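You operate a simulated robot arm through the tools that you are given. There is no shell and no other tool.

Carry out the task below with a simulated robot arm. There is one attempt and no reset: what you move stays moved.

Task
Set the controls near the top of the steel bench. At the end: the left red ring is turned to loose; the right red ring is turned to loose; the right gold knob is turned to 2; the left gold knob is turned to 2; whatever was shut is shut again. Leave all else as you found it, and nothing knocked over.

The check looks at the end state, three seconds after you hand in, the way a careful person would. Anything else that was tipped, shoved, dropped, spilled or broken makes it a failure.

Robot
A 7-joint arm with a two-finger parallel gripper, fixed in place. Base frame: the origin is on the floor under the middle of its stand, x ahead of it, y to its left, z up; the work surface is at about z = 0.89. Readings come in m, rad, newtons and seconds.
With the tool pointing down near the work surface it reaches from about 0.4 to 0.9 m from the base axis. Its first joint turns from -2.496 to 2.496 rad. Payload 3 kg.
Tool frame: the origin (TCP) lies between the finger pads and is the grasp point; the fingertips stand 0.03 m ahead of it; z points along the fingers, y is the line along which they close. Largest opening 0.094 m; finger width 0.028, thickness 0.01; the body of the gripper, 0.05 by 0.096 m, starts 0.055 m behind the TCP.
Orientation is told as [roll, pitch, yaw] about the base's x, y, z axes, in that order, counted from this pose: with the fingers straight down and closing along the base's y, the tool's x points along the base's -x, its y along +y and its z along -z.

Tools
- The arm moves only by the tool move_arm. Its argument "plan" is a list of rows, each a list of 7 numbers: the shift along the tool's x, y, z in units of 20 mm (1.0 is 20 mm), then the turn, a rotation vector about the tool's x, y, z in units of 8 degrees (1.0 is 8 degrees), then the gripper command, from -1 (fully open) to 1 (shut), values between in proportion. In form: [[dx, dy, dz, ax, ay, az, hand], ...]. A call has 1 to 20 rows; each row shifts and turns the commanded pose from where the row before left it, along the tool's axes as they then stand. A call with a number of a shift or a turn outside -1 to 1 is refused whole. Each row takes 0.2 s and may step no farther than 0.05 m and 0.15 rad from the row before; otherwise, or with a gripper value out of range, the whole call is refused. Where a pose cannot be reached the arm comes as near as it can. A force on the tool above 40 N (or 10 N above the force at the start of the call, whichever is more), or a blocked arm, ends the call early, and 0.2 s more pass. The fingers move at their own pace (about 0.072 m/s each) and stop on an object; they squeeze with about 30 N. The grip force told is the motor's: it shows also when the fingers shut on nothing. Time passes only in rows, and 0.2 s behind the last, so rows that do not move let the fingers close. The reply holds the time, the measured pose of the TCP, the force on the tool along the base axes, the opening and the grip force, in the units named above and with some noise, with the torque about the TCP (base axes, N m) and any sound that the robot's microphone picked up, and new pictures: "show" is both (left out), scene, wrist or none.
- Cameras (640 x 400 px; columns grow to the right, rows downward): "scene" is fixed at [0.2201, 0.6498, 1.6233]; the picture's right is [-0.94, -0.33, 0.00], its down [-0.19, 0.53, -0.83] and it looks along [0.27, -0.78, -0.56] (base axes); focal length 325 px, centre (320, 200). "wrist" rides on the gripper at [0.076, 0.014, -0.102] in the tool frame; the picture's right is [-0.18, 0.98, 0.00], its down [-0.75, -0.14, -0.64] and it looks along [-0.63, -0.12, 0.77] (tool axes); focal length 243 px, centre (320, 200).
- locate(camera, pixels): for up to 12 pixels [column, row] of the newest picture of that camera ("zoom" is the newest enlarged one), the place [x, y, z] in the base frame of the surface seen there, good to about 0.003 m. No time passes.
- zoom(camera, box): a new picture of the part [left, top, right, bottom] of that camera's present view, enlarged. No time passes.
- job_done(): hands the job in; it is judged then, once.

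Leave the gripper open and the arm clear of the work at the hand-in unless told otherwise.

The tools are called after ">>>" by a JSON object that holds its "name" and its "arguments". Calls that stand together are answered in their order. move_arm: Moves the arm, as the interface text tells. Its arguments: {"type":"object","properties":{"plan":{"type":"array","items":{"type":"array","items":{"type":"number"}}},"show":{"type":"string","enum":["both","scene","wrist","none"]}},"required":["plan"]} The other tools are called the same way: locate (camera, pixels) gives the place of the surface under pixels of a picture; zoom (camera, box) takes an enlarged picture of a part of a camera's view; job_done () hands the job in.

At the start:

```text
t: 0.0
position: [0.4379, 0.1048, 1.2951]
tool_rot: [0.001, 0.0, 0.0]
wrist_force: [-0.4, -1.2, 0.1]
ft_torque: [0.05, -0.01, -0.03]
finger_gap: 0.0939
grasp_force: 0.0
```

scene: 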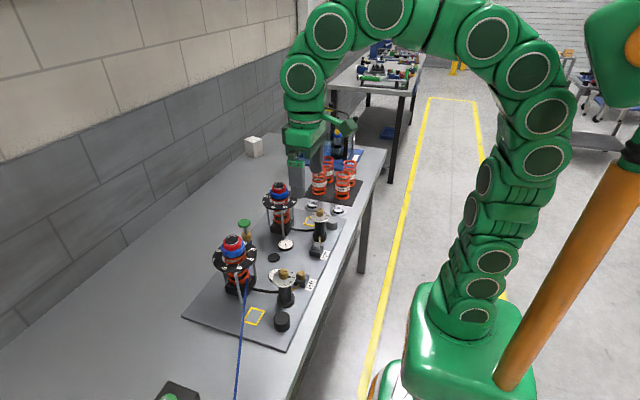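
wrist: 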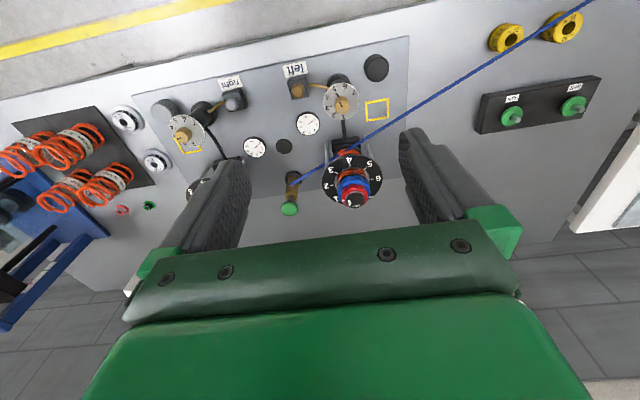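

I see a panel with two red/blue stacks (about scene 236,245 and 279,192) and two gold knobs (about 284,285 and 318,220). I'll zoom in on both cameras before moving.

>>> {"name": "zoom", "arguments": {"camera": "scene", "box": [180, 170, 360, 350]}}

>>> {"name": "zoom", "arguments": {"camera": "wrist", "box": [240, 40, 420, 230]}}

>>> {"name": "zoom", "arguments": {"camera": "wrist", "box": [120, 60, 300, 230]}}

```text
2.22 times, centred on (270, 260) of scene
```

zoom: 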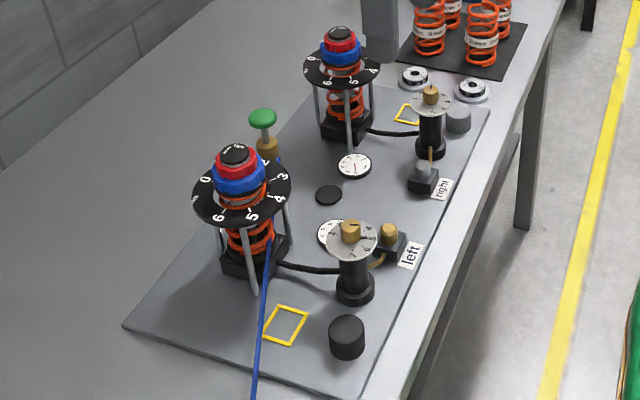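

```text
2.11 times, centred on (330, 135) of wrist
```

zoom: 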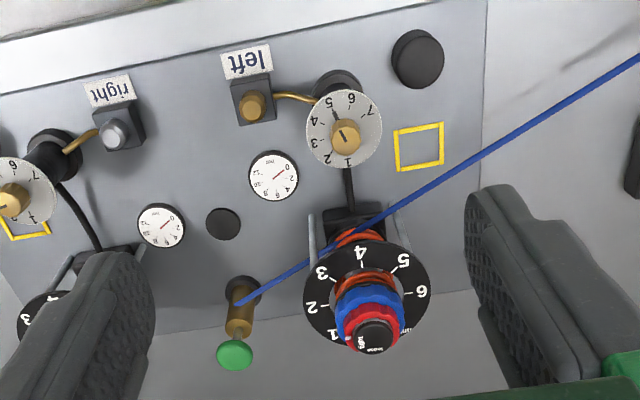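

```text
2.35 times, centred on (210, 145) of wrist
```

zoom: 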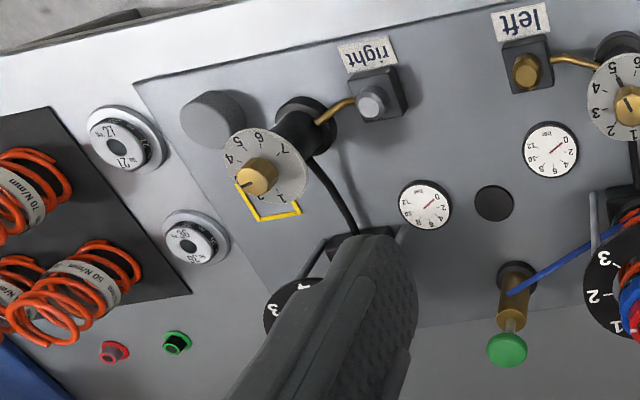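

I see stacks with a black number plate, a blue ring, a red ring and a black cap with lettering. The gold knobs sit on dials marked 1–7. I'll locate the main features from the scene picture.

>>> {"name": "zoom", "arguments": {"camera": "scene", "box": [200, 215, 280, 300]}}

>>> {"name": "zoom", "arguments": {"camera": "scene", "box": [250, 170, 350, 260]}}

>>> {"name": "locate", "arguments": {"camera": "scene", "pixels": [[233, 238], [279, 186], [284, 272], [318, 210], [282, 322], [331, 222], [290, 277], [301, 280], [316, 250], [244, 222], [272, 258], [255, 317]]}}

```text
4.71 times, centred on (240, 258) of scene
```

zoom: 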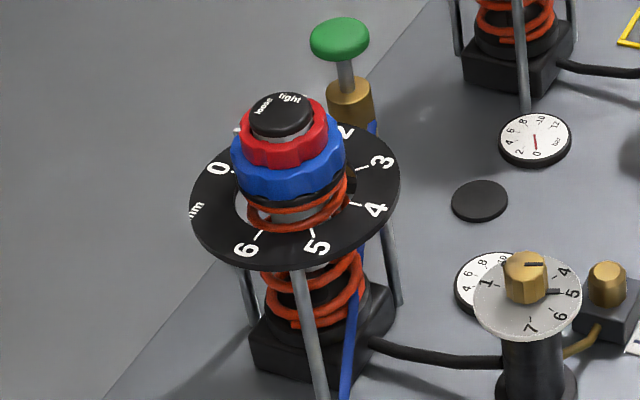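

```text
4.44 times, centred on (300, 215) of scene
```

zoom: 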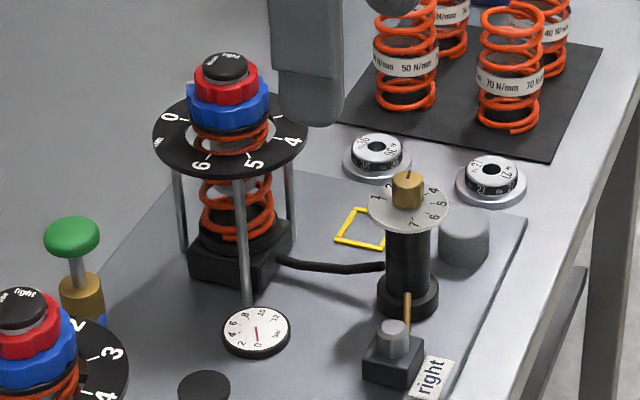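

```text
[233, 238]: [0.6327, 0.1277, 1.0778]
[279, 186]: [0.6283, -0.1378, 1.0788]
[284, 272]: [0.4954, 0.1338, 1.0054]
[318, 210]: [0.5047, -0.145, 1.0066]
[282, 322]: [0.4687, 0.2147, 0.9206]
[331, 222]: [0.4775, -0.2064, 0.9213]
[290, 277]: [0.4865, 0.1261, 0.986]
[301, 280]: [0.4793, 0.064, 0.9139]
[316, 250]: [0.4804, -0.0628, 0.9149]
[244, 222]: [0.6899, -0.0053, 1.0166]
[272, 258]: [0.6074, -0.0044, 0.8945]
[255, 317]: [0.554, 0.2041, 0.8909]
```

The black caps are lettered "loose / tight". I'll zoom in tightly on the top of each stack and each dial.

>>> {"name": "zoom", "arguments": {"camera": "wrist", "box": [315, 145, 385, 215]}}

>>> {"name": "zoom", "arguments": {"camera": "wrist", "box": [315, 75, 370, 130]}}

>>> {"name": "zoom", "arguments": {"camera": "wrist", "box": [155, 105, 215, 165]}}

>>> {"name": "zoom", "arguments": {"camera": "scene", "box": [215, 225, 265, 265]}}

>>> {"name": "zoom", "arguments": {"camera": "scene", "box": [260, 175, 300, 215]}}

>>> {"name": "zoom", "arguments": {"camera": "scene", "box": [262, 260, 322, 335]}}

>>> {"name": "zoom", "arguments": {"camera": "scene", "box": [295, 200, 350, 260]}}

```text
5.71 times, centred on (350, 180) of wrist
```

zoom: 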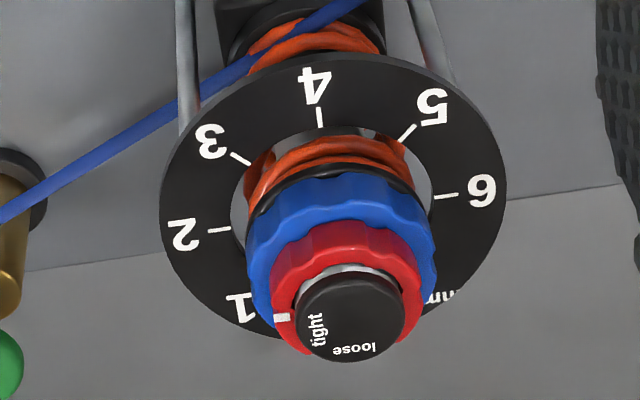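

```text
7.27 times, centred on (342, 102) of wrist
```

zoom: 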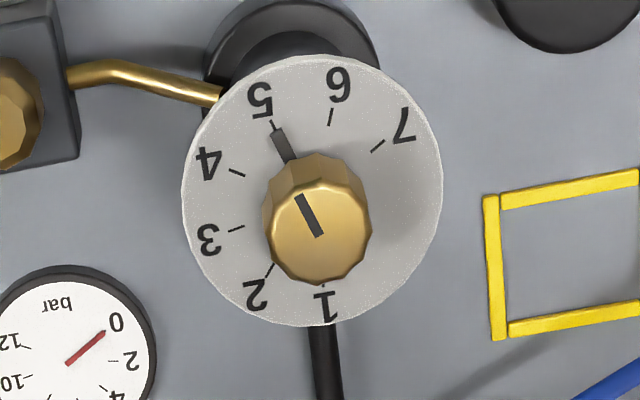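

```text
6.67 times, centred on (185, 135) of wrist
```

zoom: 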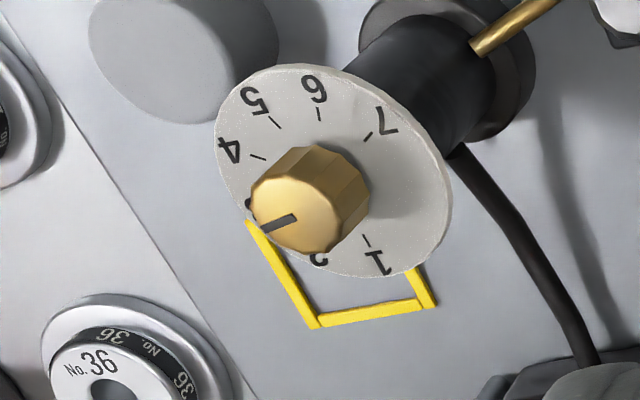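

```text
10.00 times, centred on (240, 245) of scene
```

zoom: 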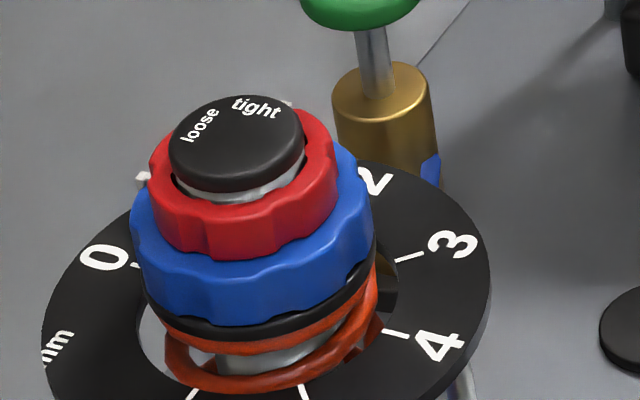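

```text
10.00 times, centred on (280, 195) of scene
```

zoom: 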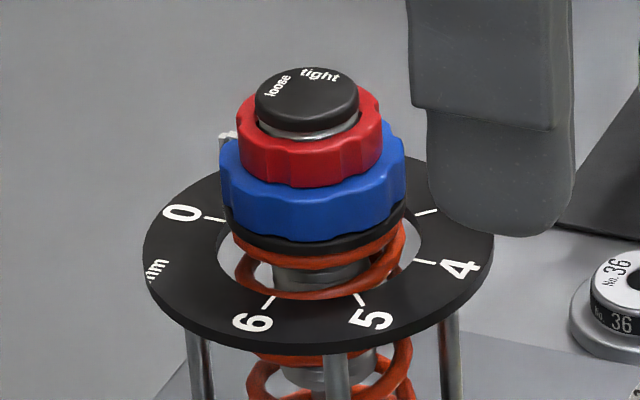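

```text
5.33 times, centred on (292, 298) of scene
```

zoom: 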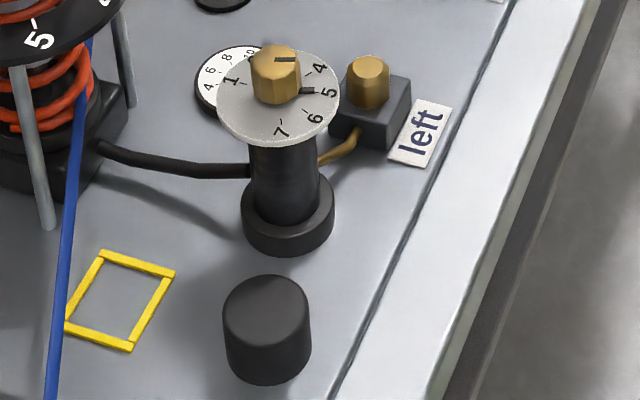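

```text
6.67 times, centred on (322, 230) of scene
```

zoom: 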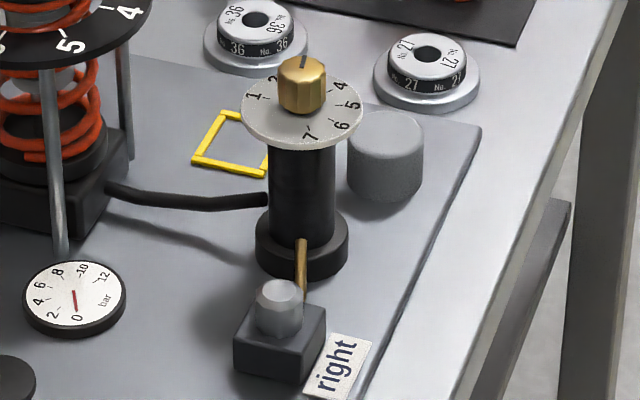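

Both red-ring marks point at "tight". The left gold knob points at 5 and the right one near 3. Next I'll find where the blue line runs and what the caps and boxes are.

>>> {"name": "locate", "arguments": {"camera": "wrist", "pixels": [[296, 188], [310, 178], [334, 160], [380, 132], [420, 106], [470, 75], [520, 43], [570, 12], [500, 40], [560, 26], [515, 117], [575, 106]]}}

>>> {"name": "locate", "arguments": {"camera": "scene", "pixels": [[246, 290], [244, 320], [241, 350], [238, 380], [248, 276], [262, 252], [236, 398]]}}

>>> {"name": "zoom", "arguments": {"camera": "scene", "box": [140, 300, 340, 400]}}

>>> {"name": "zoom", "arguments": {"camera": "wrist", "box": [400, 0, 640, 160]}}

>>> {"name": "zoom", "arguments": {"camera": "wrist", "box": [280, 60, 330, 110]}}

```text
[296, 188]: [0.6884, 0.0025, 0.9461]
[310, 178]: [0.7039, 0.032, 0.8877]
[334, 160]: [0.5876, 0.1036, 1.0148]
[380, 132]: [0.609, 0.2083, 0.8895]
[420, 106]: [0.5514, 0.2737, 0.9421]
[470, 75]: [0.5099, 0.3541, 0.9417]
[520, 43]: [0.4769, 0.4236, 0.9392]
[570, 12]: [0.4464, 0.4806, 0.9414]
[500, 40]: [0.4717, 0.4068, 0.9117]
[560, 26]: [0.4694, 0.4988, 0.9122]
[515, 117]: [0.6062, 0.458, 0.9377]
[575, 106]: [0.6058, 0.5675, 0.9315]
```

```text
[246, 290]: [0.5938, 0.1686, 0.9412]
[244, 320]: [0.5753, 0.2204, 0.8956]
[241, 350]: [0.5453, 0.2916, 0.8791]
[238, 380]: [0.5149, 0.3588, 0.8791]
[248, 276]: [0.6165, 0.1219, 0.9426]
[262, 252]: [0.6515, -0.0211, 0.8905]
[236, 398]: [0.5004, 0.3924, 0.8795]
```

```text
3.20 times, centred on (240, 350) of scene
```

zoom: 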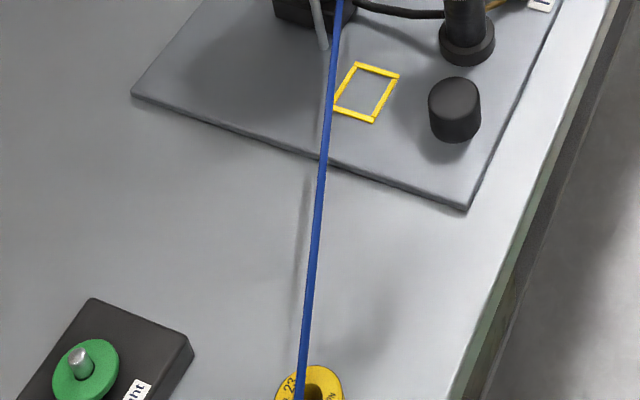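

```text
2.50 times, centred on (520, 80) of wrist
```

zoom: 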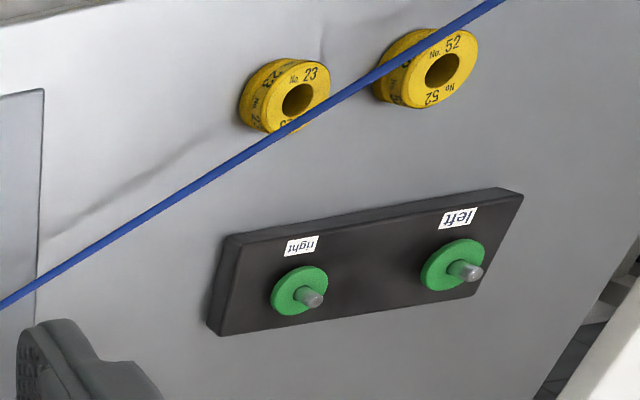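

```text
8.00 times, centred on (305, 85) of wrist
```

zoom: 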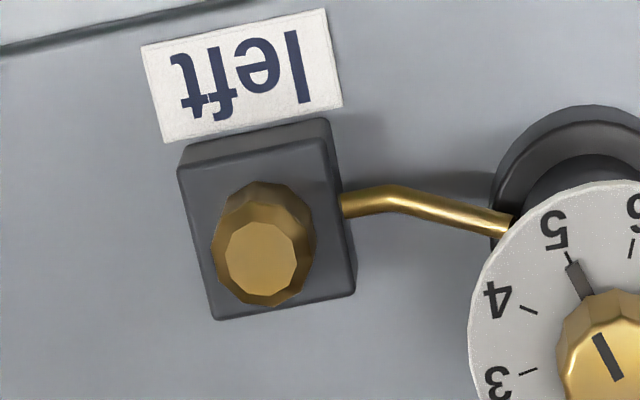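

The blue line is a hose hanging at about z = 0.94, below the number plate. I'll stay above it. Now I'll move the wrist camera closer to the left stack top at about (0.633, 0.128, 1.08), staying well above it.

>>> {"name": "move_arm", "arguments": {"plan": [[-0.93, 0.29, 0.79, 0, 0, 0, -1], [-0.93, 0.29, 0.79, 0, 0, 0, -1], [-0.93, 0.29, 0.79, 0, 0, 0, -1], [-0.93, 0.29, 0.79, 0, 0, 0, -1], [-0.93, 0.29, 0.79, 0, 0, 0, -1], [-0.93, 0.29, 0.79, 0, 0, 0, -1]]}}

```text
t: 1.4
position: [0.5482, 0.1412, 1.1988]
tool_rot: [0.001, 0.002, -0.001]
wrist_force: [0.2, 0.0, 0.6]
ft_torque: [0.01, -0.03, -0.02]
finger_gap: 0.0937
grasp_force: 0.2
```

scene: 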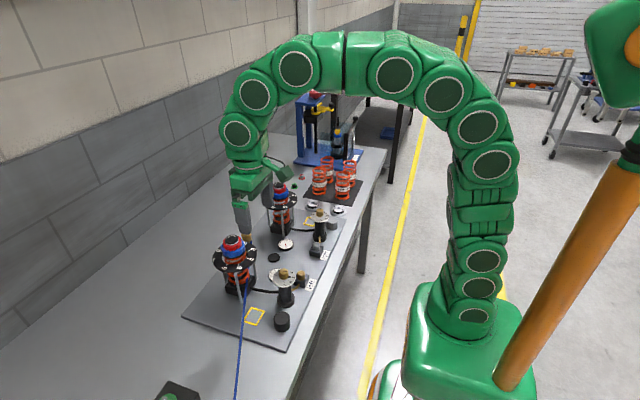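
wrist: 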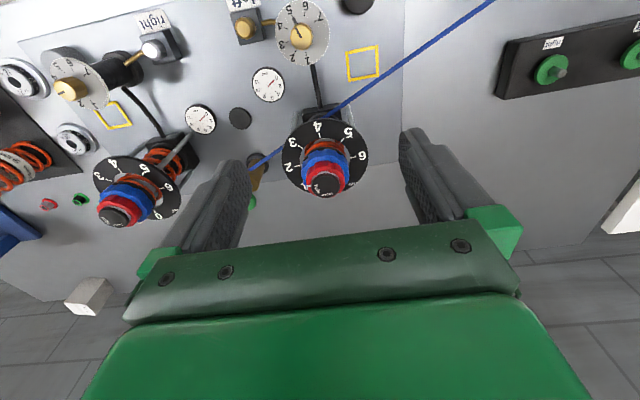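

Now I'll zoom in on both stack tops and both dials in the wrist view.

>>> {"name": "zoom", "arguments": {"camera": "wrist", "box": [295, 140, 355, 200]}}

>>> {"name": "zoom", "arguments": {"camera": "wrist", "box": [85, 170, 165, 235]}}

>>> {"name": "zoom", "arguments": {"camera": "wrist", "box": [40, 50, 130, 130]}}

>>> {"name": "zoom", "arguments": {"camera": "wrist", "box": [270, 0, 340, 70]}}

>>> {"name": "zoom", "arguments": {"camera": "scene", "box": [300, 80, 380, 210]}}

```text
6.67 times, centred on (325, 170) of wrist
```

zoom: 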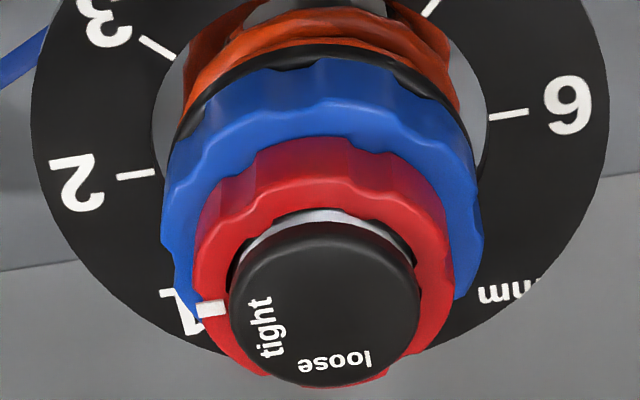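

```text
6.15 times, centred on (125, 202) of wrist
```

zoom: 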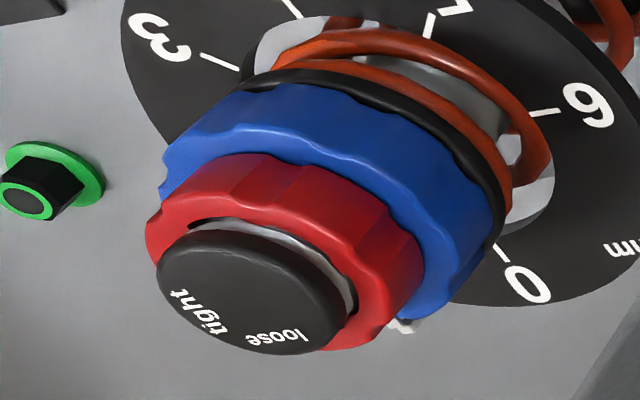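

```text
5.00 times, centred on (85, 90) of wrist
```

zoom: 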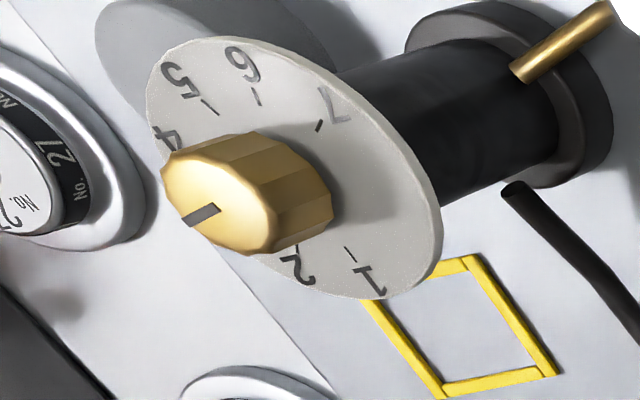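

```text
5.71 times, centred on (305, 35) of wrist
```

zoom: 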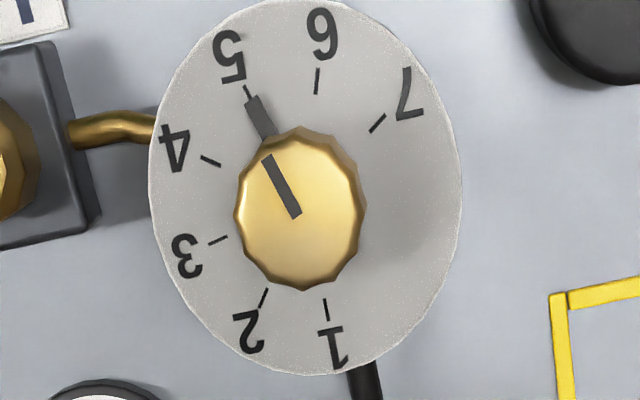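

```text
3.08 times, centred on (340, 145) of scene
```

zoom: 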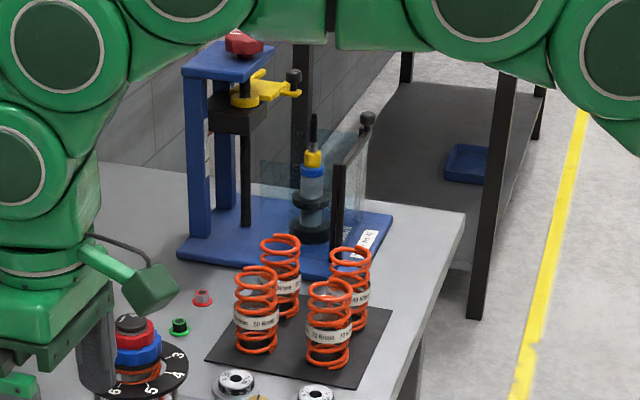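

The left red ring's white mark is at "tight". I'll measure the geometry of the left stack top (cap, red ring and blue ring heights and edges) with a zoom.

>>> {"name": "zoom", "arguments": {"camera": "wrist", "box": [295, 140, 355, 200]}}

>>> {"name": "locate", "arguments": {"camera": "zoom", "pixels": [[325, 300], [245, 290], [405, 290], [325, 375], [325, 240], [325, 195], [325, 165], [325, 120], [325, 85], [212, 309], [440, 300], [215, 220]]}}

```text
6.67 times, centred on (325, 170) of wrist
```

zoom: 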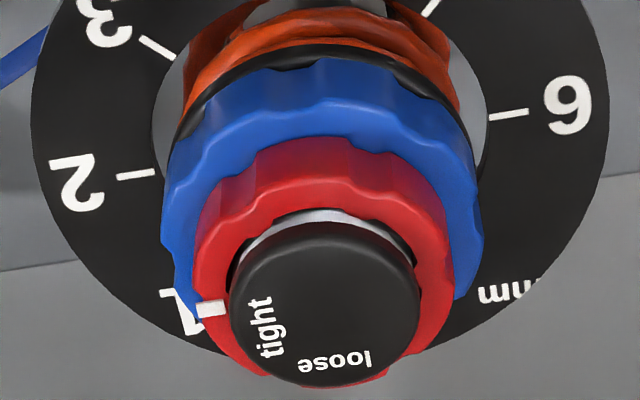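

```text
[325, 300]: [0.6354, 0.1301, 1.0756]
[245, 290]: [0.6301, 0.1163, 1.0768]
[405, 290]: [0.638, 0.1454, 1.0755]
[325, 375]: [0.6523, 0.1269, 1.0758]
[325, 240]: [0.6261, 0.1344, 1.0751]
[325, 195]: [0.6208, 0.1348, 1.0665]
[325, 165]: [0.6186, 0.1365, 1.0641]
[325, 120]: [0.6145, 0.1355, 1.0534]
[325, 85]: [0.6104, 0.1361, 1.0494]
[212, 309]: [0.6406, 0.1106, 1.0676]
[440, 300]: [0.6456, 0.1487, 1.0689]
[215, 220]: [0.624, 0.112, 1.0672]
```

The left stack centre is about (0.638, 0.130). The cap top is at z≈1.0755, the red ring spans about 1.054–1.067, and the blue ring's top is about 1.0535. Next I'll measure the left dial in the same way.

>>> {"name": "zoom", "arguments": {"camera": "wrist", "box": [270, 0, 340, 70]}}

>>> {"name": "locate", "arguments": {"camera": "zoom", "pixels": [[300, 222], [240, 215], [360, 215], [300, 280], [300, 165], [250, 92], [318, 82], [377, 123], [210, 161], [217, 240], [264, 297], [325, 309]]}}

>>> {"name": "locate", "arguments": {"camera": "zoom", "pixels": [[260, 115], [293, 213], [266, 163], [155, 170], [455, 190], [300, 12], [320, 368], [200, 300], [420, 300]]}}

```text
5.71 times, centred on (305, 35) of wrist
```

zoom: 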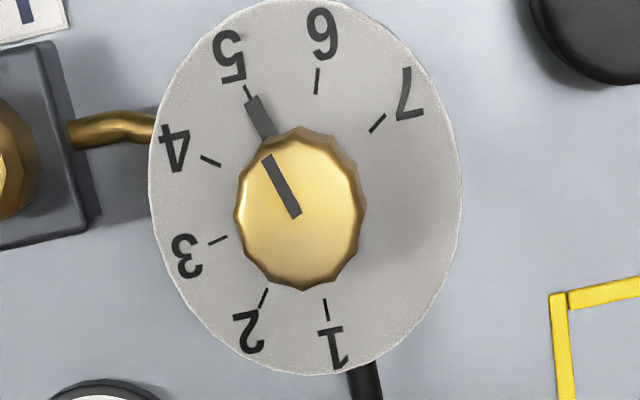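

```text
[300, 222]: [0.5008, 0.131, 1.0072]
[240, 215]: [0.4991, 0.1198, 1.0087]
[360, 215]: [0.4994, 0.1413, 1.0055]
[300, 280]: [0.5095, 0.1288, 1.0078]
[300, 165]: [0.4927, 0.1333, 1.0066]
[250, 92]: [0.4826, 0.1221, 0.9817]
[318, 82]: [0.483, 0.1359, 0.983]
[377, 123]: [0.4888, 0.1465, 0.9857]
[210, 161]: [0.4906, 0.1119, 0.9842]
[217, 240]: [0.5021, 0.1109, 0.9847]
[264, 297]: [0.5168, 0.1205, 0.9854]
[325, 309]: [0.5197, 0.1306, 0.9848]
```

```text
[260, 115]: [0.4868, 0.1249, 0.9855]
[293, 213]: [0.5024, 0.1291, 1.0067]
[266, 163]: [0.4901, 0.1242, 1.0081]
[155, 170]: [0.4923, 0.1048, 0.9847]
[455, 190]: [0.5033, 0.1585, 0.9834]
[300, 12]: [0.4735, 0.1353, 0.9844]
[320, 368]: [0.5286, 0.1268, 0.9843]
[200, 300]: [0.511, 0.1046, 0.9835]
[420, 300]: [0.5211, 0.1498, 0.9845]
```

The left dial plate is at z≈0.984, centred near (0.501, 0.131). The knob top is at z≈1.007 and the knob is about 23 mm wide. I'll move above it, half close the fingers, and check the alignment.

>>> {"name": "move_arm", "arguments": {"plan": [[0.393, -0.085, 0.99, 0, 0, 0, -0.2], [0.393, -0.085, 0.99, 0, 0, 0, -0.2], [0.393, -0.085, 0.99, 0, 0, 0, -0.2], [0.393, -0.085, 0.99, 0, 0, 0, -0.2], [0.393, -0.085, 0.99, 0, 0, 0, -0.2], [0.393, -0.085, 0.99, 0, 0, 0, -0.2], [0, 0, 0, 0, 0, 0, -0.2]]}}

```text
t: 3.0
position: [0.5021, 0.1298, 1.0797]
tool_rot: [0.0, -0.001, 0.002]
wrist_force: [0.4, 0.9, -0.8]
ft_torque: [-0.02, 0.02, 0.01]
finger_gap: 0.0565
grasp_force: 0.0
```

scene: 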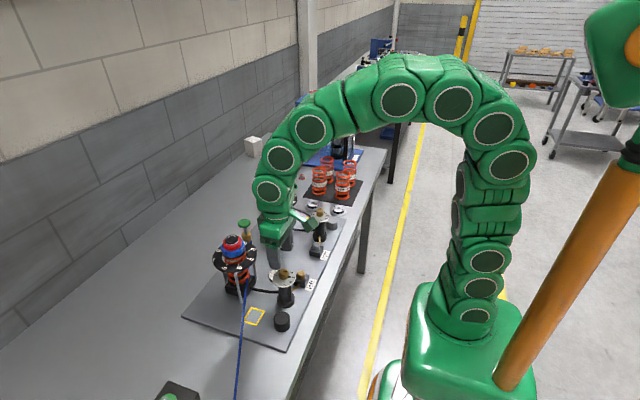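
wrist: 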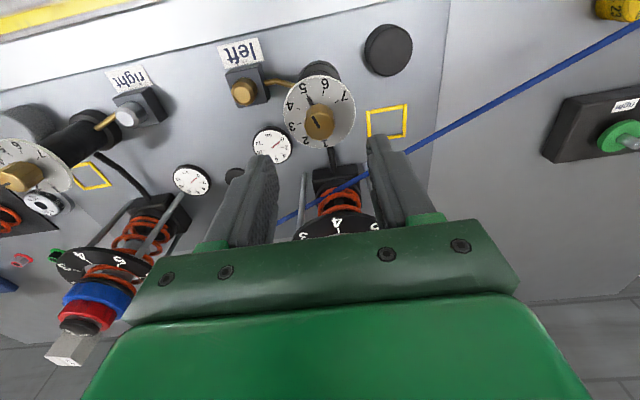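

The gripper is above the left dial. I'll zoom on the knob (around 319,118) to refine its centre and facet orientation.

>>> {"name": "zoom", "arguments": {"camera": "wrist", "box": [275, 70, 365, 155]}}

>>> {"name": "locate", "arguments": {"camera": "zoom", "pixels": [[310, 240], [255, 240], [370, 240], [310, 195], [310, 300], [265, 160], [70, 175], [560, 195], [310, 40], [340, 385]]}}

```text
4.71 times, centred on (320, 112) of wrist
```

zoom: 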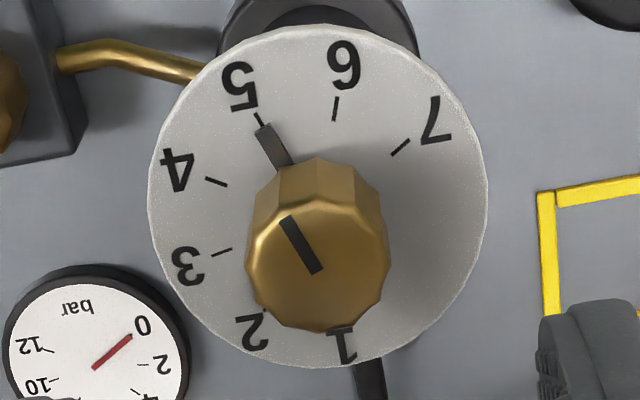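

```text
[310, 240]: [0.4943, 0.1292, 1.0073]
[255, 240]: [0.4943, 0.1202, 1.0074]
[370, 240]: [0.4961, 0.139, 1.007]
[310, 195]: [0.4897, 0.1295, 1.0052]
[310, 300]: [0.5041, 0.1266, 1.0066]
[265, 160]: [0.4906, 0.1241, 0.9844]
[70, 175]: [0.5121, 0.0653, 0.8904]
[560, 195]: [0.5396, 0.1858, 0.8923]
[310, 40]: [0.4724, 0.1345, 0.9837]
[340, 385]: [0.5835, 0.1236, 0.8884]
```

The knob centre is about (0.500, 0.1305). I'll turn the wrist to about -60° yaw above the knob. That is free space and leaves room for the 120° counter-clockwise turn.

>>> {"name": "move_arm", "arguments": {"plan": [[0.1, 0.03, 0, 0, 0, 1, -0.2], [0, 0, 0, 0, 0, 1, -0.2], [0, 0, 0, 0, 0, 1, -0.2], [0, 0, 0, 0, 0, 1, -0.2], [0, 0, 0, 0, 0, 1, -0.2], [0, 0, 0, 0, 0, 1, -0.2], [0, 0, 0, 0, 0, 1, -0.2], [0, 0, 0, 0, 0, 0.5, -0.2], [0, 0, 0, 0, 0, 0, -0.2]]}}

```text
t: 5.0
position: [0.4987, 0.1323, 1.0824]
tool_rot: [0.0, 0.001, -1.046]
wrist_force: [-0.1, -0.2, 0.3]
ft_torque: [0.02, 0.01, 0.0]
finger_gap: 0.0563
grasp_force: 0.1
```

scene: 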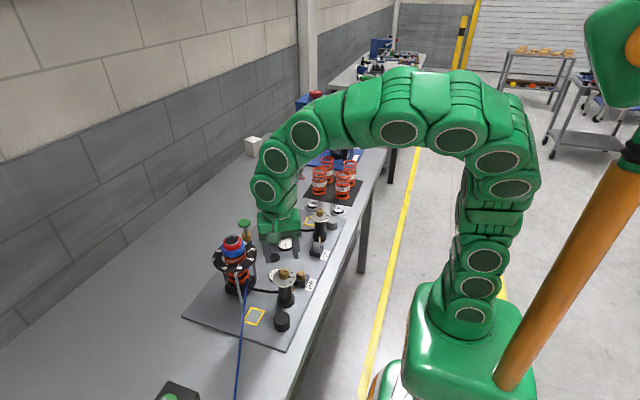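
wrist: 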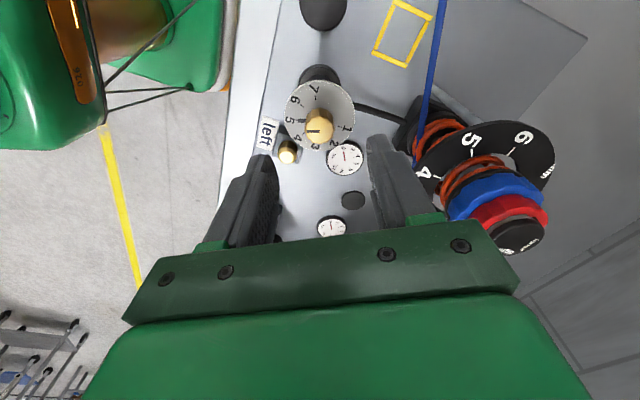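

The -60° yaw is reached. From this new view I'll refine the knob centre again.

>>> {"name": "zoom", "arguments": {"camera": "wrist", "box": [275, 70, 365, 155]}}

>>> {"name": "locate", "arguments": {"camera": "zoom", "pixels": [[310, 260], [250, 260], [370, 260], [310, 215], [310, 320], [80, 200], [470, 200], [285, 40], [300, 360]]}}

```text
4.71 times, centred on (320, 112) of wrist
```

zoom: 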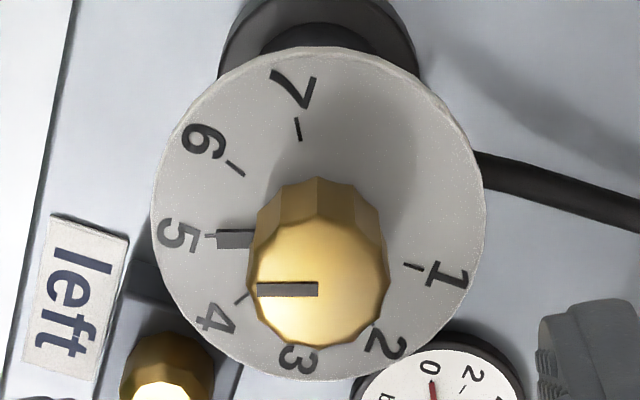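

```text
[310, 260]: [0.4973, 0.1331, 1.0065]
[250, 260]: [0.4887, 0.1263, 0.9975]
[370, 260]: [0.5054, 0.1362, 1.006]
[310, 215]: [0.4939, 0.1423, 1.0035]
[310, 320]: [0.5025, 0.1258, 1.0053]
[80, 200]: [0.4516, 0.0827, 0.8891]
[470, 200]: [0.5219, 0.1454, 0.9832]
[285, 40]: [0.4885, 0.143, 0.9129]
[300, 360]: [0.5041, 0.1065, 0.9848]
```

The knob is at column 319.6, which matches the tool axis, so the grip is centred. I'll lower the fingertips to about z = 0.990, 6 mm above the dial plate, with the fingers still open.

>>> {"name": "move_arm", "arguments": {"plan": [[0, 0, 0.77, 0, 0, 0, -0.2], [0, 0, 0.77, 0, 0, 0, -0.2], [0, 0, 0.77, 0, 0, 0, -0.2], [0, 0, 0.77, 0, 0, 0, -0.2], [0, 0, 0, 0, 0, 0, -0.2]], "show": "both"}}

```text
t: 6.2
position: [0.4983, 0.1302, 1.0176]
tool_rot: [0.0, 0.0, -1.047]
wrist_force: [-0.4, 0.0, 0.5]
ft_torque: [-0.02, 0.02, 0.0]
finger_gap: 0.0563
grasp_force: 0.2
```

scene: 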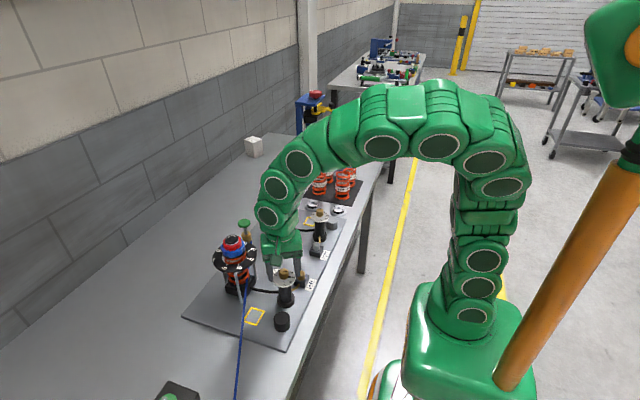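
wrist: 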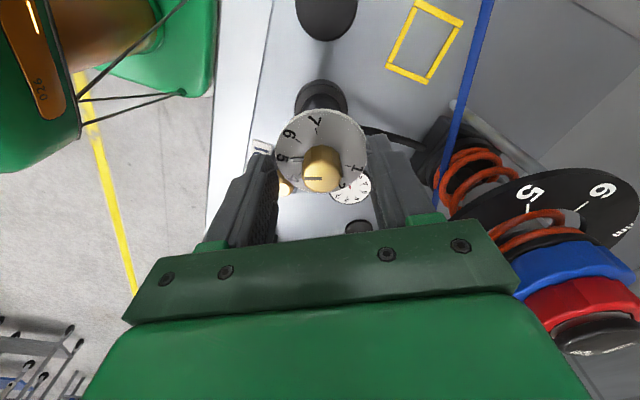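

The knob sits between the fingers. A close zoom will show fingertip clearance before I close.

>>> {"name": "zoom", "arguments": {"camera": "wrist", "box": [230, 100, 420, 230]}}

>>> {"name": "zoom", "arguments": {"camera": "scene", "box": [245, 215, 325, 305]}}

```text
3.08 times, centred on (325, 165) of wrist
```

zoom: 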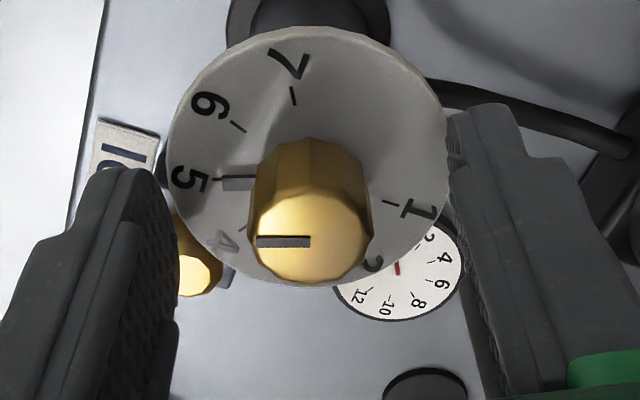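

```text
4.44 times, centred on (285, 260) of scene
```

zoom: 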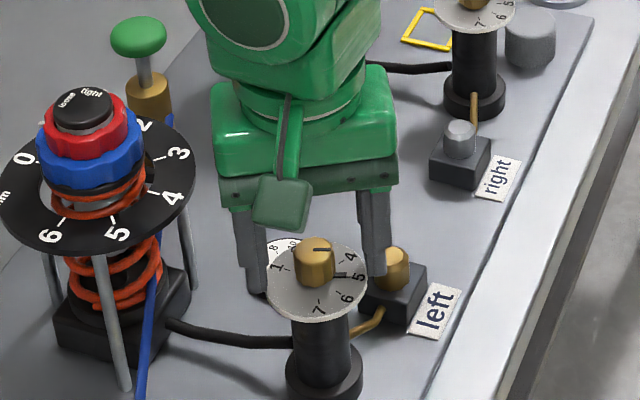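

Let me check fingertip height against the plate with locate on the scene zoom.

>>> {"name": "locate", "arguments": {"camera": "zoom", "pixels": [[257, 286], [262, 290], [250, 284], [375, 270], [383, 272], [370, 272], [315, 300], [285, 290], [314, 252]]}}

```text
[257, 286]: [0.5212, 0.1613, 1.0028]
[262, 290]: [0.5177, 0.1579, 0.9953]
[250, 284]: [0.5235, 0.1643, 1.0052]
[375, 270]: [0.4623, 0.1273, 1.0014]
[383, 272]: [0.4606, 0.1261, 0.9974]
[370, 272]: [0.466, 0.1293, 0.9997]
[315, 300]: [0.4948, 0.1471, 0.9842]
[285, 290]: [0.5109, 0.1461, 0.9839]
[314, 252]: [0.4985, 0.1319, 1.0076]
```

The fingertips are about 9 mm above the plate and the knob top is at 1.007, so there is good overlap. Closing on the knob.

>>> {"name": "move_arm", "arguments": {"plan": [[0, 0, 0, 0, 0, 0, 0.3], [0, 0, 0, 0, 0, 0, 0.6], [0, 0, 0, 0, 0, 0, 1], [0, 0, 0, 0, 0, 0, 1], [0, 0, 0, 0, 0, 0, 1]]}}

```text
t: 7.4
position: [0.4985, 0.1326, 1.0182]
tool_rot: [0.001, 0.001, -1.048]
wrist_force: [22.6, 12.6, -7.2]
ft_torque: [0.12, -0.15, 0.09]
finger_gap: 0.0235
grasp_force: 45.3
```

scene: 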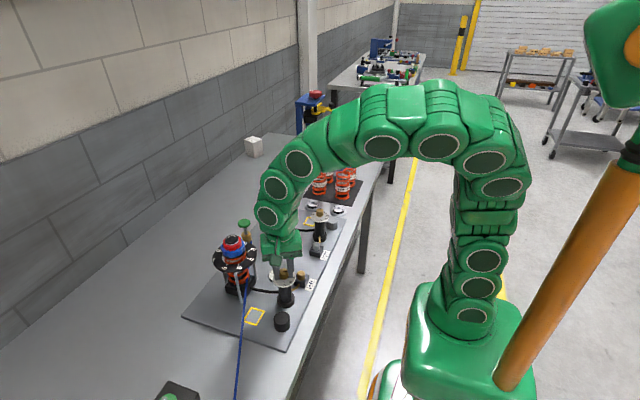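
wrist: 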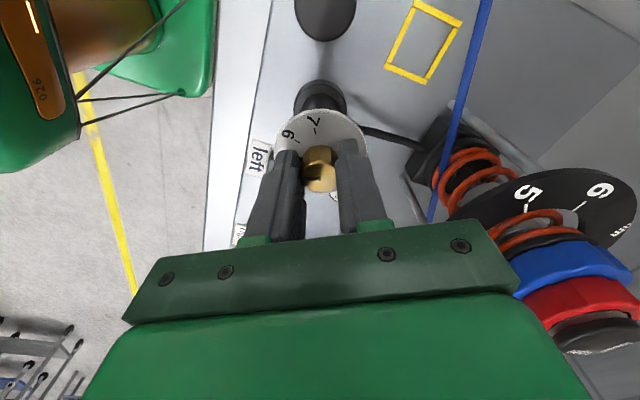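

The grip holds at a gap of 23.5 mm, but the knob pushes the tool about 26 N along its closing axis, so it is slightly off-centre. I'll nudge along tool +y to relieve that.

>>> {"name": "move_arm", "arguments": {"plan": [[0, 0.05, 0, 0, 0, 0, 1], [0, 0, 0, 0, 0, 0, 1]], "show": "none"}}

```text
t: 8.0
position: [0.499, 0.1314, 1.0188]
tool_rot: [0.0, -0.001, -1.047]
wrist_force: [-0.7, 8.6, 5.5]
ft_torque: [-0.13, -0.6, 0.01]
finger_gap: 0.0235
grasp_force: 44.8
```

Forces are now small. I'll start turning counter-clockwise seen from above (tool −z rotation), first by 16°, then check.

>>> {"name": "move_arm", "arguments": {"plan": [[0, 0, 0, 0, 0, -0.5, 1], [0, 0, 0, 0, 0, -0.5, 1], [0, 0, 0, 0, 0, -0.5, 1], [0, 0, 0, 0, 0, -0.5, 1]]}}

```text
t: 9.0
position: [0.499, 0.131, 1.0179]
tool_rot: [-0.002, 0.003, -0.766]
wrist_force: [-20.1, 15.3, -12.5]
ft_torque: [1.1, 0.36, 0.0]
finger_gap: 0.0237
grasp_force: 45.4
```

scene: 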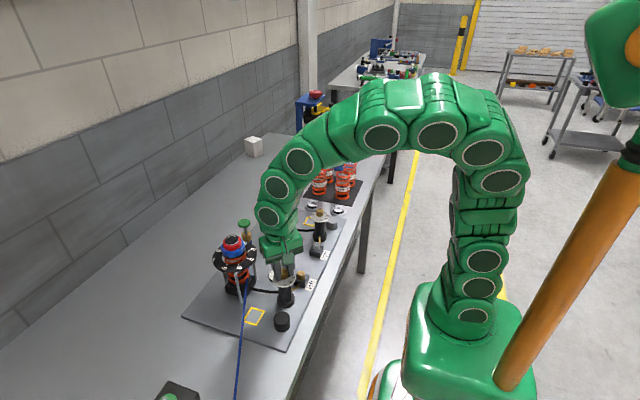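
wrist: 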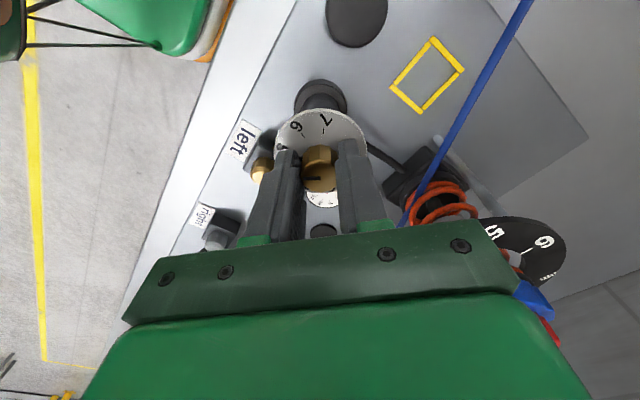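

The knob mark stays fixed relative to the fingers, so the knob is turning with the gripper. A side force of about 25 N along tool +x has built up. I'll relieve it with a 1 mm shift.

>>> {"name": "move_arm", "arguments": {"plan": [[0.05, 0, 0, 0, 0, 0, 1], [0, 0, 0, 0, 0, 0, 1]], "show": "none"}}

```text
t: 9.6
position: [0.4996, 0.1309, 1.0183]
tool_rot: [-0.003, -0.002, -0.77]
wrist_force: [-11.6, -8.6, -24.8]
ft_torque: [0.25, -0.09, -0.02]
finger_gap: 0.0235
grasp_force: 45.3
```

Side forces are modest. I'll relieve the vertical pull a little and carry on turning another 24°.

>>> {"name": "move_arm", "arguments": {"plan": [[0, -0.02, 0.03, 0, 0, -0.5, 1], [0, 0, 0, 0, 0, -0.5, 1], [0, 0, 0, 0, 0, -0.5, 1], [0, 0, 0, 0, 0, -0.5, 1], [0, 0, 0, 0, 0, -0.5, 1], [0, 0, 0, 0, 0, -0.5, 1]], "show": "wrist"}}

```text
t: 10.6
position: [0.4989, 0.1307, 1.0195]
tool_rot: [-0.003, 0.0, -0.491]
wrist_force: [3.5, -8.8, 7.9]
ft_torque: [0.4, 0.34, 0.0]
finger_gap: 0.0234
grasp_force: 44.7
stopped in row 5: the force on the tool passed its limit at 41 N (the readings are from after the stop); the commanded pose is now the measured one
```

wrist: 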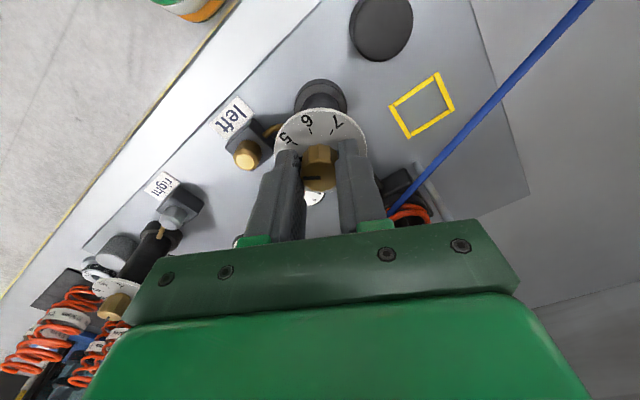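

The side force stopped that call at a total turn of about 32°. The grip still holds, with the mark unchanged relative to the fingers. I'll continue in smaller steps.

>>> {"name": "move_arm", "arguments": {"plan": [[0, 0, 0, 0, 0, -0.5, 1], [0, 0, 0, 0, 0, -0.5, 1], [0, 0, 0, 0, 0, -0.5, 1]], "show": "none"}}

```text
t: 11.4
position: [0.4986, 0.131, 1.0182]
tool_rot: [-0.003, -0.001, -0.279]
wrist_force: [8.6, -20.6, 10.1]
ft_torque: [-0.23, -0.71, -0.01]
finger_gap: 0.0232
grasp_force: 44.6
```

>>> {"name": "move_arm", "arguments": {"plan": [[-0.025, -0.035, -0.02, 0, 0, -0.5, 1], [0, 0, 0, 0, 0, -0.5, 1], [0, 0, 0, 0, 0, -0.5, 1]], "show": "none"}}

```text
t: 12.2
position: [0.498, 0.1308, 1.0187]
tool_rot: [-0.002, 0.002, -0.069]
wrist_force: [6.4, -18.9, -22.9]
ft_torque: [0.14, -0.38, -0.05]
finger_gap: 0.0232
grasp_force: 45.0
```

Total turn is about 56°. Relieving the side force and continuing.

>>> {"name": "move_arm", "arguments": {"plan": [[-0.01, -0.035, 0.035, 0, 0, -0.5, 1], [0, 0, 0, 0, 0, -0.5, 1], [0, 0, 0, 0, 0, -0.5, 1]], "show": "wrist"}}

```text
t: 13.0
position: [0.4992, 0.1289, 1.0187]
tool_rot: [0.0, 0.001, 0.139]
wrist_force: [-22.4, 8.0, 6.4]
ft_torque: [-0.3, 1.28, 0.03]
finger_gap: 0.0236
grasp_force: 44.7
```

wrist: 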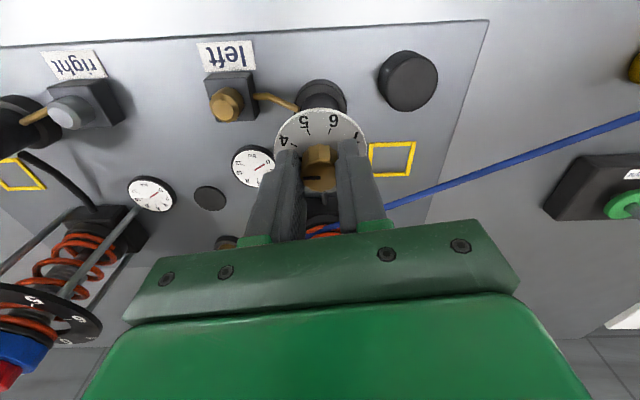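

>>> {"name": "move_arm", "arguments": {"plan": [[0.04, 0.01, -0.01, 0, 0, -0.5, 1], [0, 0, 0, 0, 0, -0.5, 1], [0, 0, 0, 0, 0, -0.5, 1]], "show": "none"}}

```text
t: 13.8
position: [0.4996, 0.1304, 1.0187]
tool_rot: [-0.002, -0.001, 0.348]
wrist_force: [-2.2, 9.5, 17.2]
ft_torque: [0.89, -0.4, 0.02]
finger_gap: 0.0237
grasp_force: 44.5
```

>>> {"name": "move_arm", "arguments": {"plan": [[0, 0.01, -0.02, 0, 0, -0.5, 1], [0, 0, 0, 0, 0, -0.5, 1], [0, 0, 0, 0, 0, -0.5, 1]], "show": "none"}}

```text
t: 14.6
position: [0.4997, 0.1298, 1.0188]
tool_rot: [-0.002, 0.004, 0.557]
wrist_force: [15.1, -8.6, 20.9]
ft_torque: [-0.01, 0.07, -0.02]
finger_gap: 0.0235
grasp_force: 45.0
```

Total turn so far is about 92°. Two more small steps, then I'll check the pointer.

>>> {"name": "move_arm", "arguments": {"plan": [[-0.015, -0.03, -0.03, 0, 0, -0.5, 1], [0, 0, 0, 0, 0, -0.5, 1], [0, 0, 0, 0, 0, -0.5, 1], [0, 0, 0, 0, 0, -0.5, 1]], "show": "both"}}

```text
t: 15.6
position: [0.4976, 0.1308, 1.0183]
tool_rot: [-0.002, 0.005, 0.837]
wrist_force: [30.4, -21.4, -0.5]
ft_torque: [-0.08, -0.63, -0.02]
finger_gap: 0.0235
grasp_force: 45.0
```

scene: 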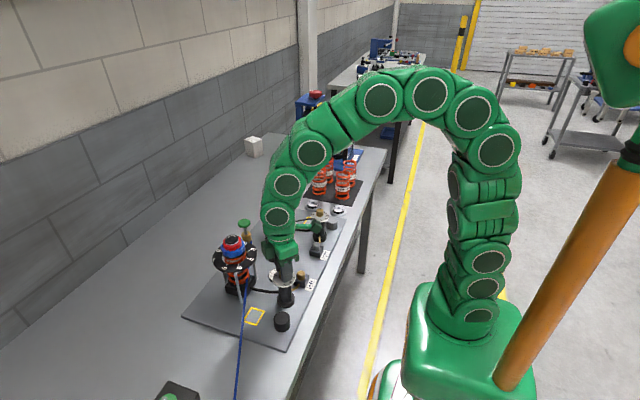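
wrist: 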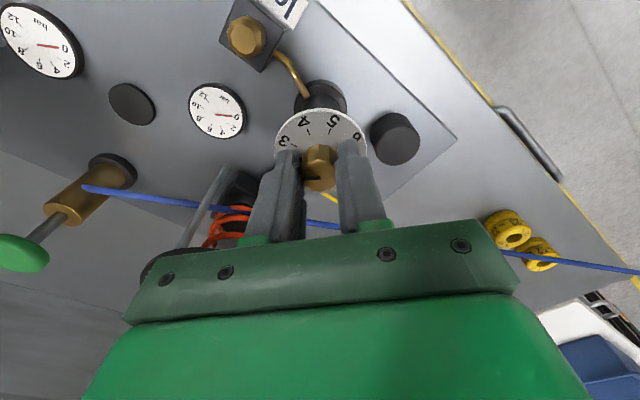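

Total turn is about 108°. I'll relieve the tool-y force (about -37 N) and zoom in to read the pointer.

>>> {"name": "move_arm", "arguments": {"plan": [[0, -0.06, 0, 0, 0, 0, 1], [0, 0, 0, 0, 0, 0, 1]], "show": "both"}}

>>> {"name": "zoom", "arguments": {"camera": "wrist", "box": [265, 90, 375, 200]}}

>>> {"name": "zoom", "arguments": {"camera": "scene", "box": [255, 235, 315, 305]}}

```text
t: 16.2
position: [0.4996, 0.1299, 1.0175]
tool_rot: [0.002, 0.005, 0.836]
wrist_force: [26.9, -0.8, -24.7]
ft_torque: [-0.28, -1.09, -0.01]
finger_gap: 0.0233
grasp_force: 45.4
```

scene: 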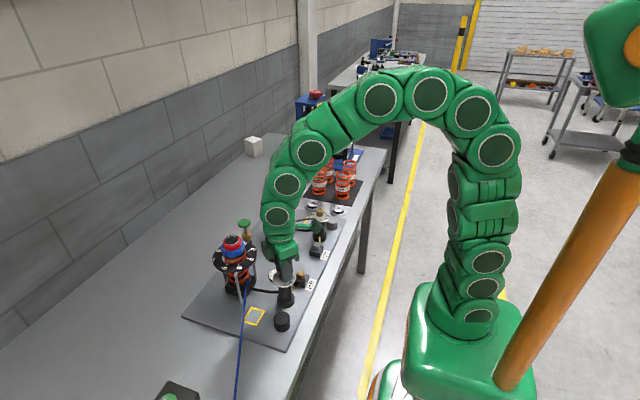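
wrist: 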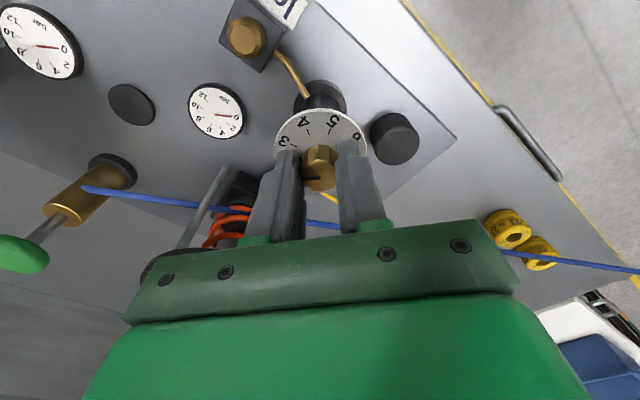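

```text
3.64 times, centred on (320, 145) of wrist
```

zoom: 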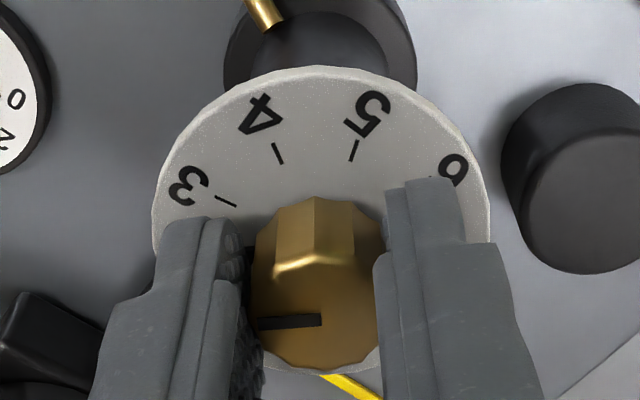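

```text
5.71 times, centred on (285, 270) of scene
```

zoom: 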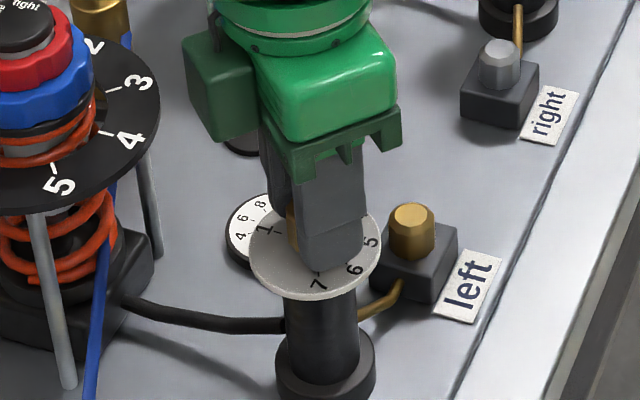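

The mark is about 11° short of the 2 tick, going by where the 3, 4 and 5 ticks are. I'll turn about 11° more with relief shifts.

>>> {"name": "move_arm", "arguments": {"plan": [[-0.03, -0.035, 0.035, 0, 0, 0, 1], [0, 0, 0, 0, 0, -0.5, 1], [0, 0, 0, 0, 0, -0.5, 1], [0, 0, 0, 0, 0, -0.4, 1], [0, 0, 0, 0, 0, 0, 1]], "show": "wrist"}}

>>> {"name": "zoom", "arguments": {"camera": "wrist", "box": [265, 90, 375, 200]}}

```text
t: 17.4
position: [0.4985, 0.1277, 1.0183]
tool_rot: [0.002, 0.003, 1.031]
wrist_force: [-24.0, 8.7, 16.2]
ft_torque: [-0.25, 0.71, 0.01]
finger_gap: 0.0232
grasp_force: 45.0
```

wrist: 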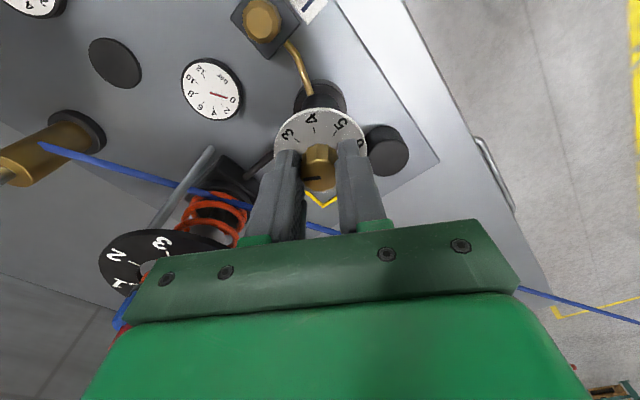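

```text
3.64 times, centred on (320, 145) of wrist
```

zoom: 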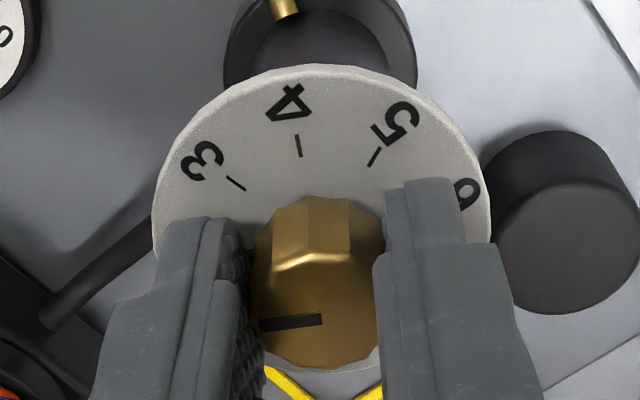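

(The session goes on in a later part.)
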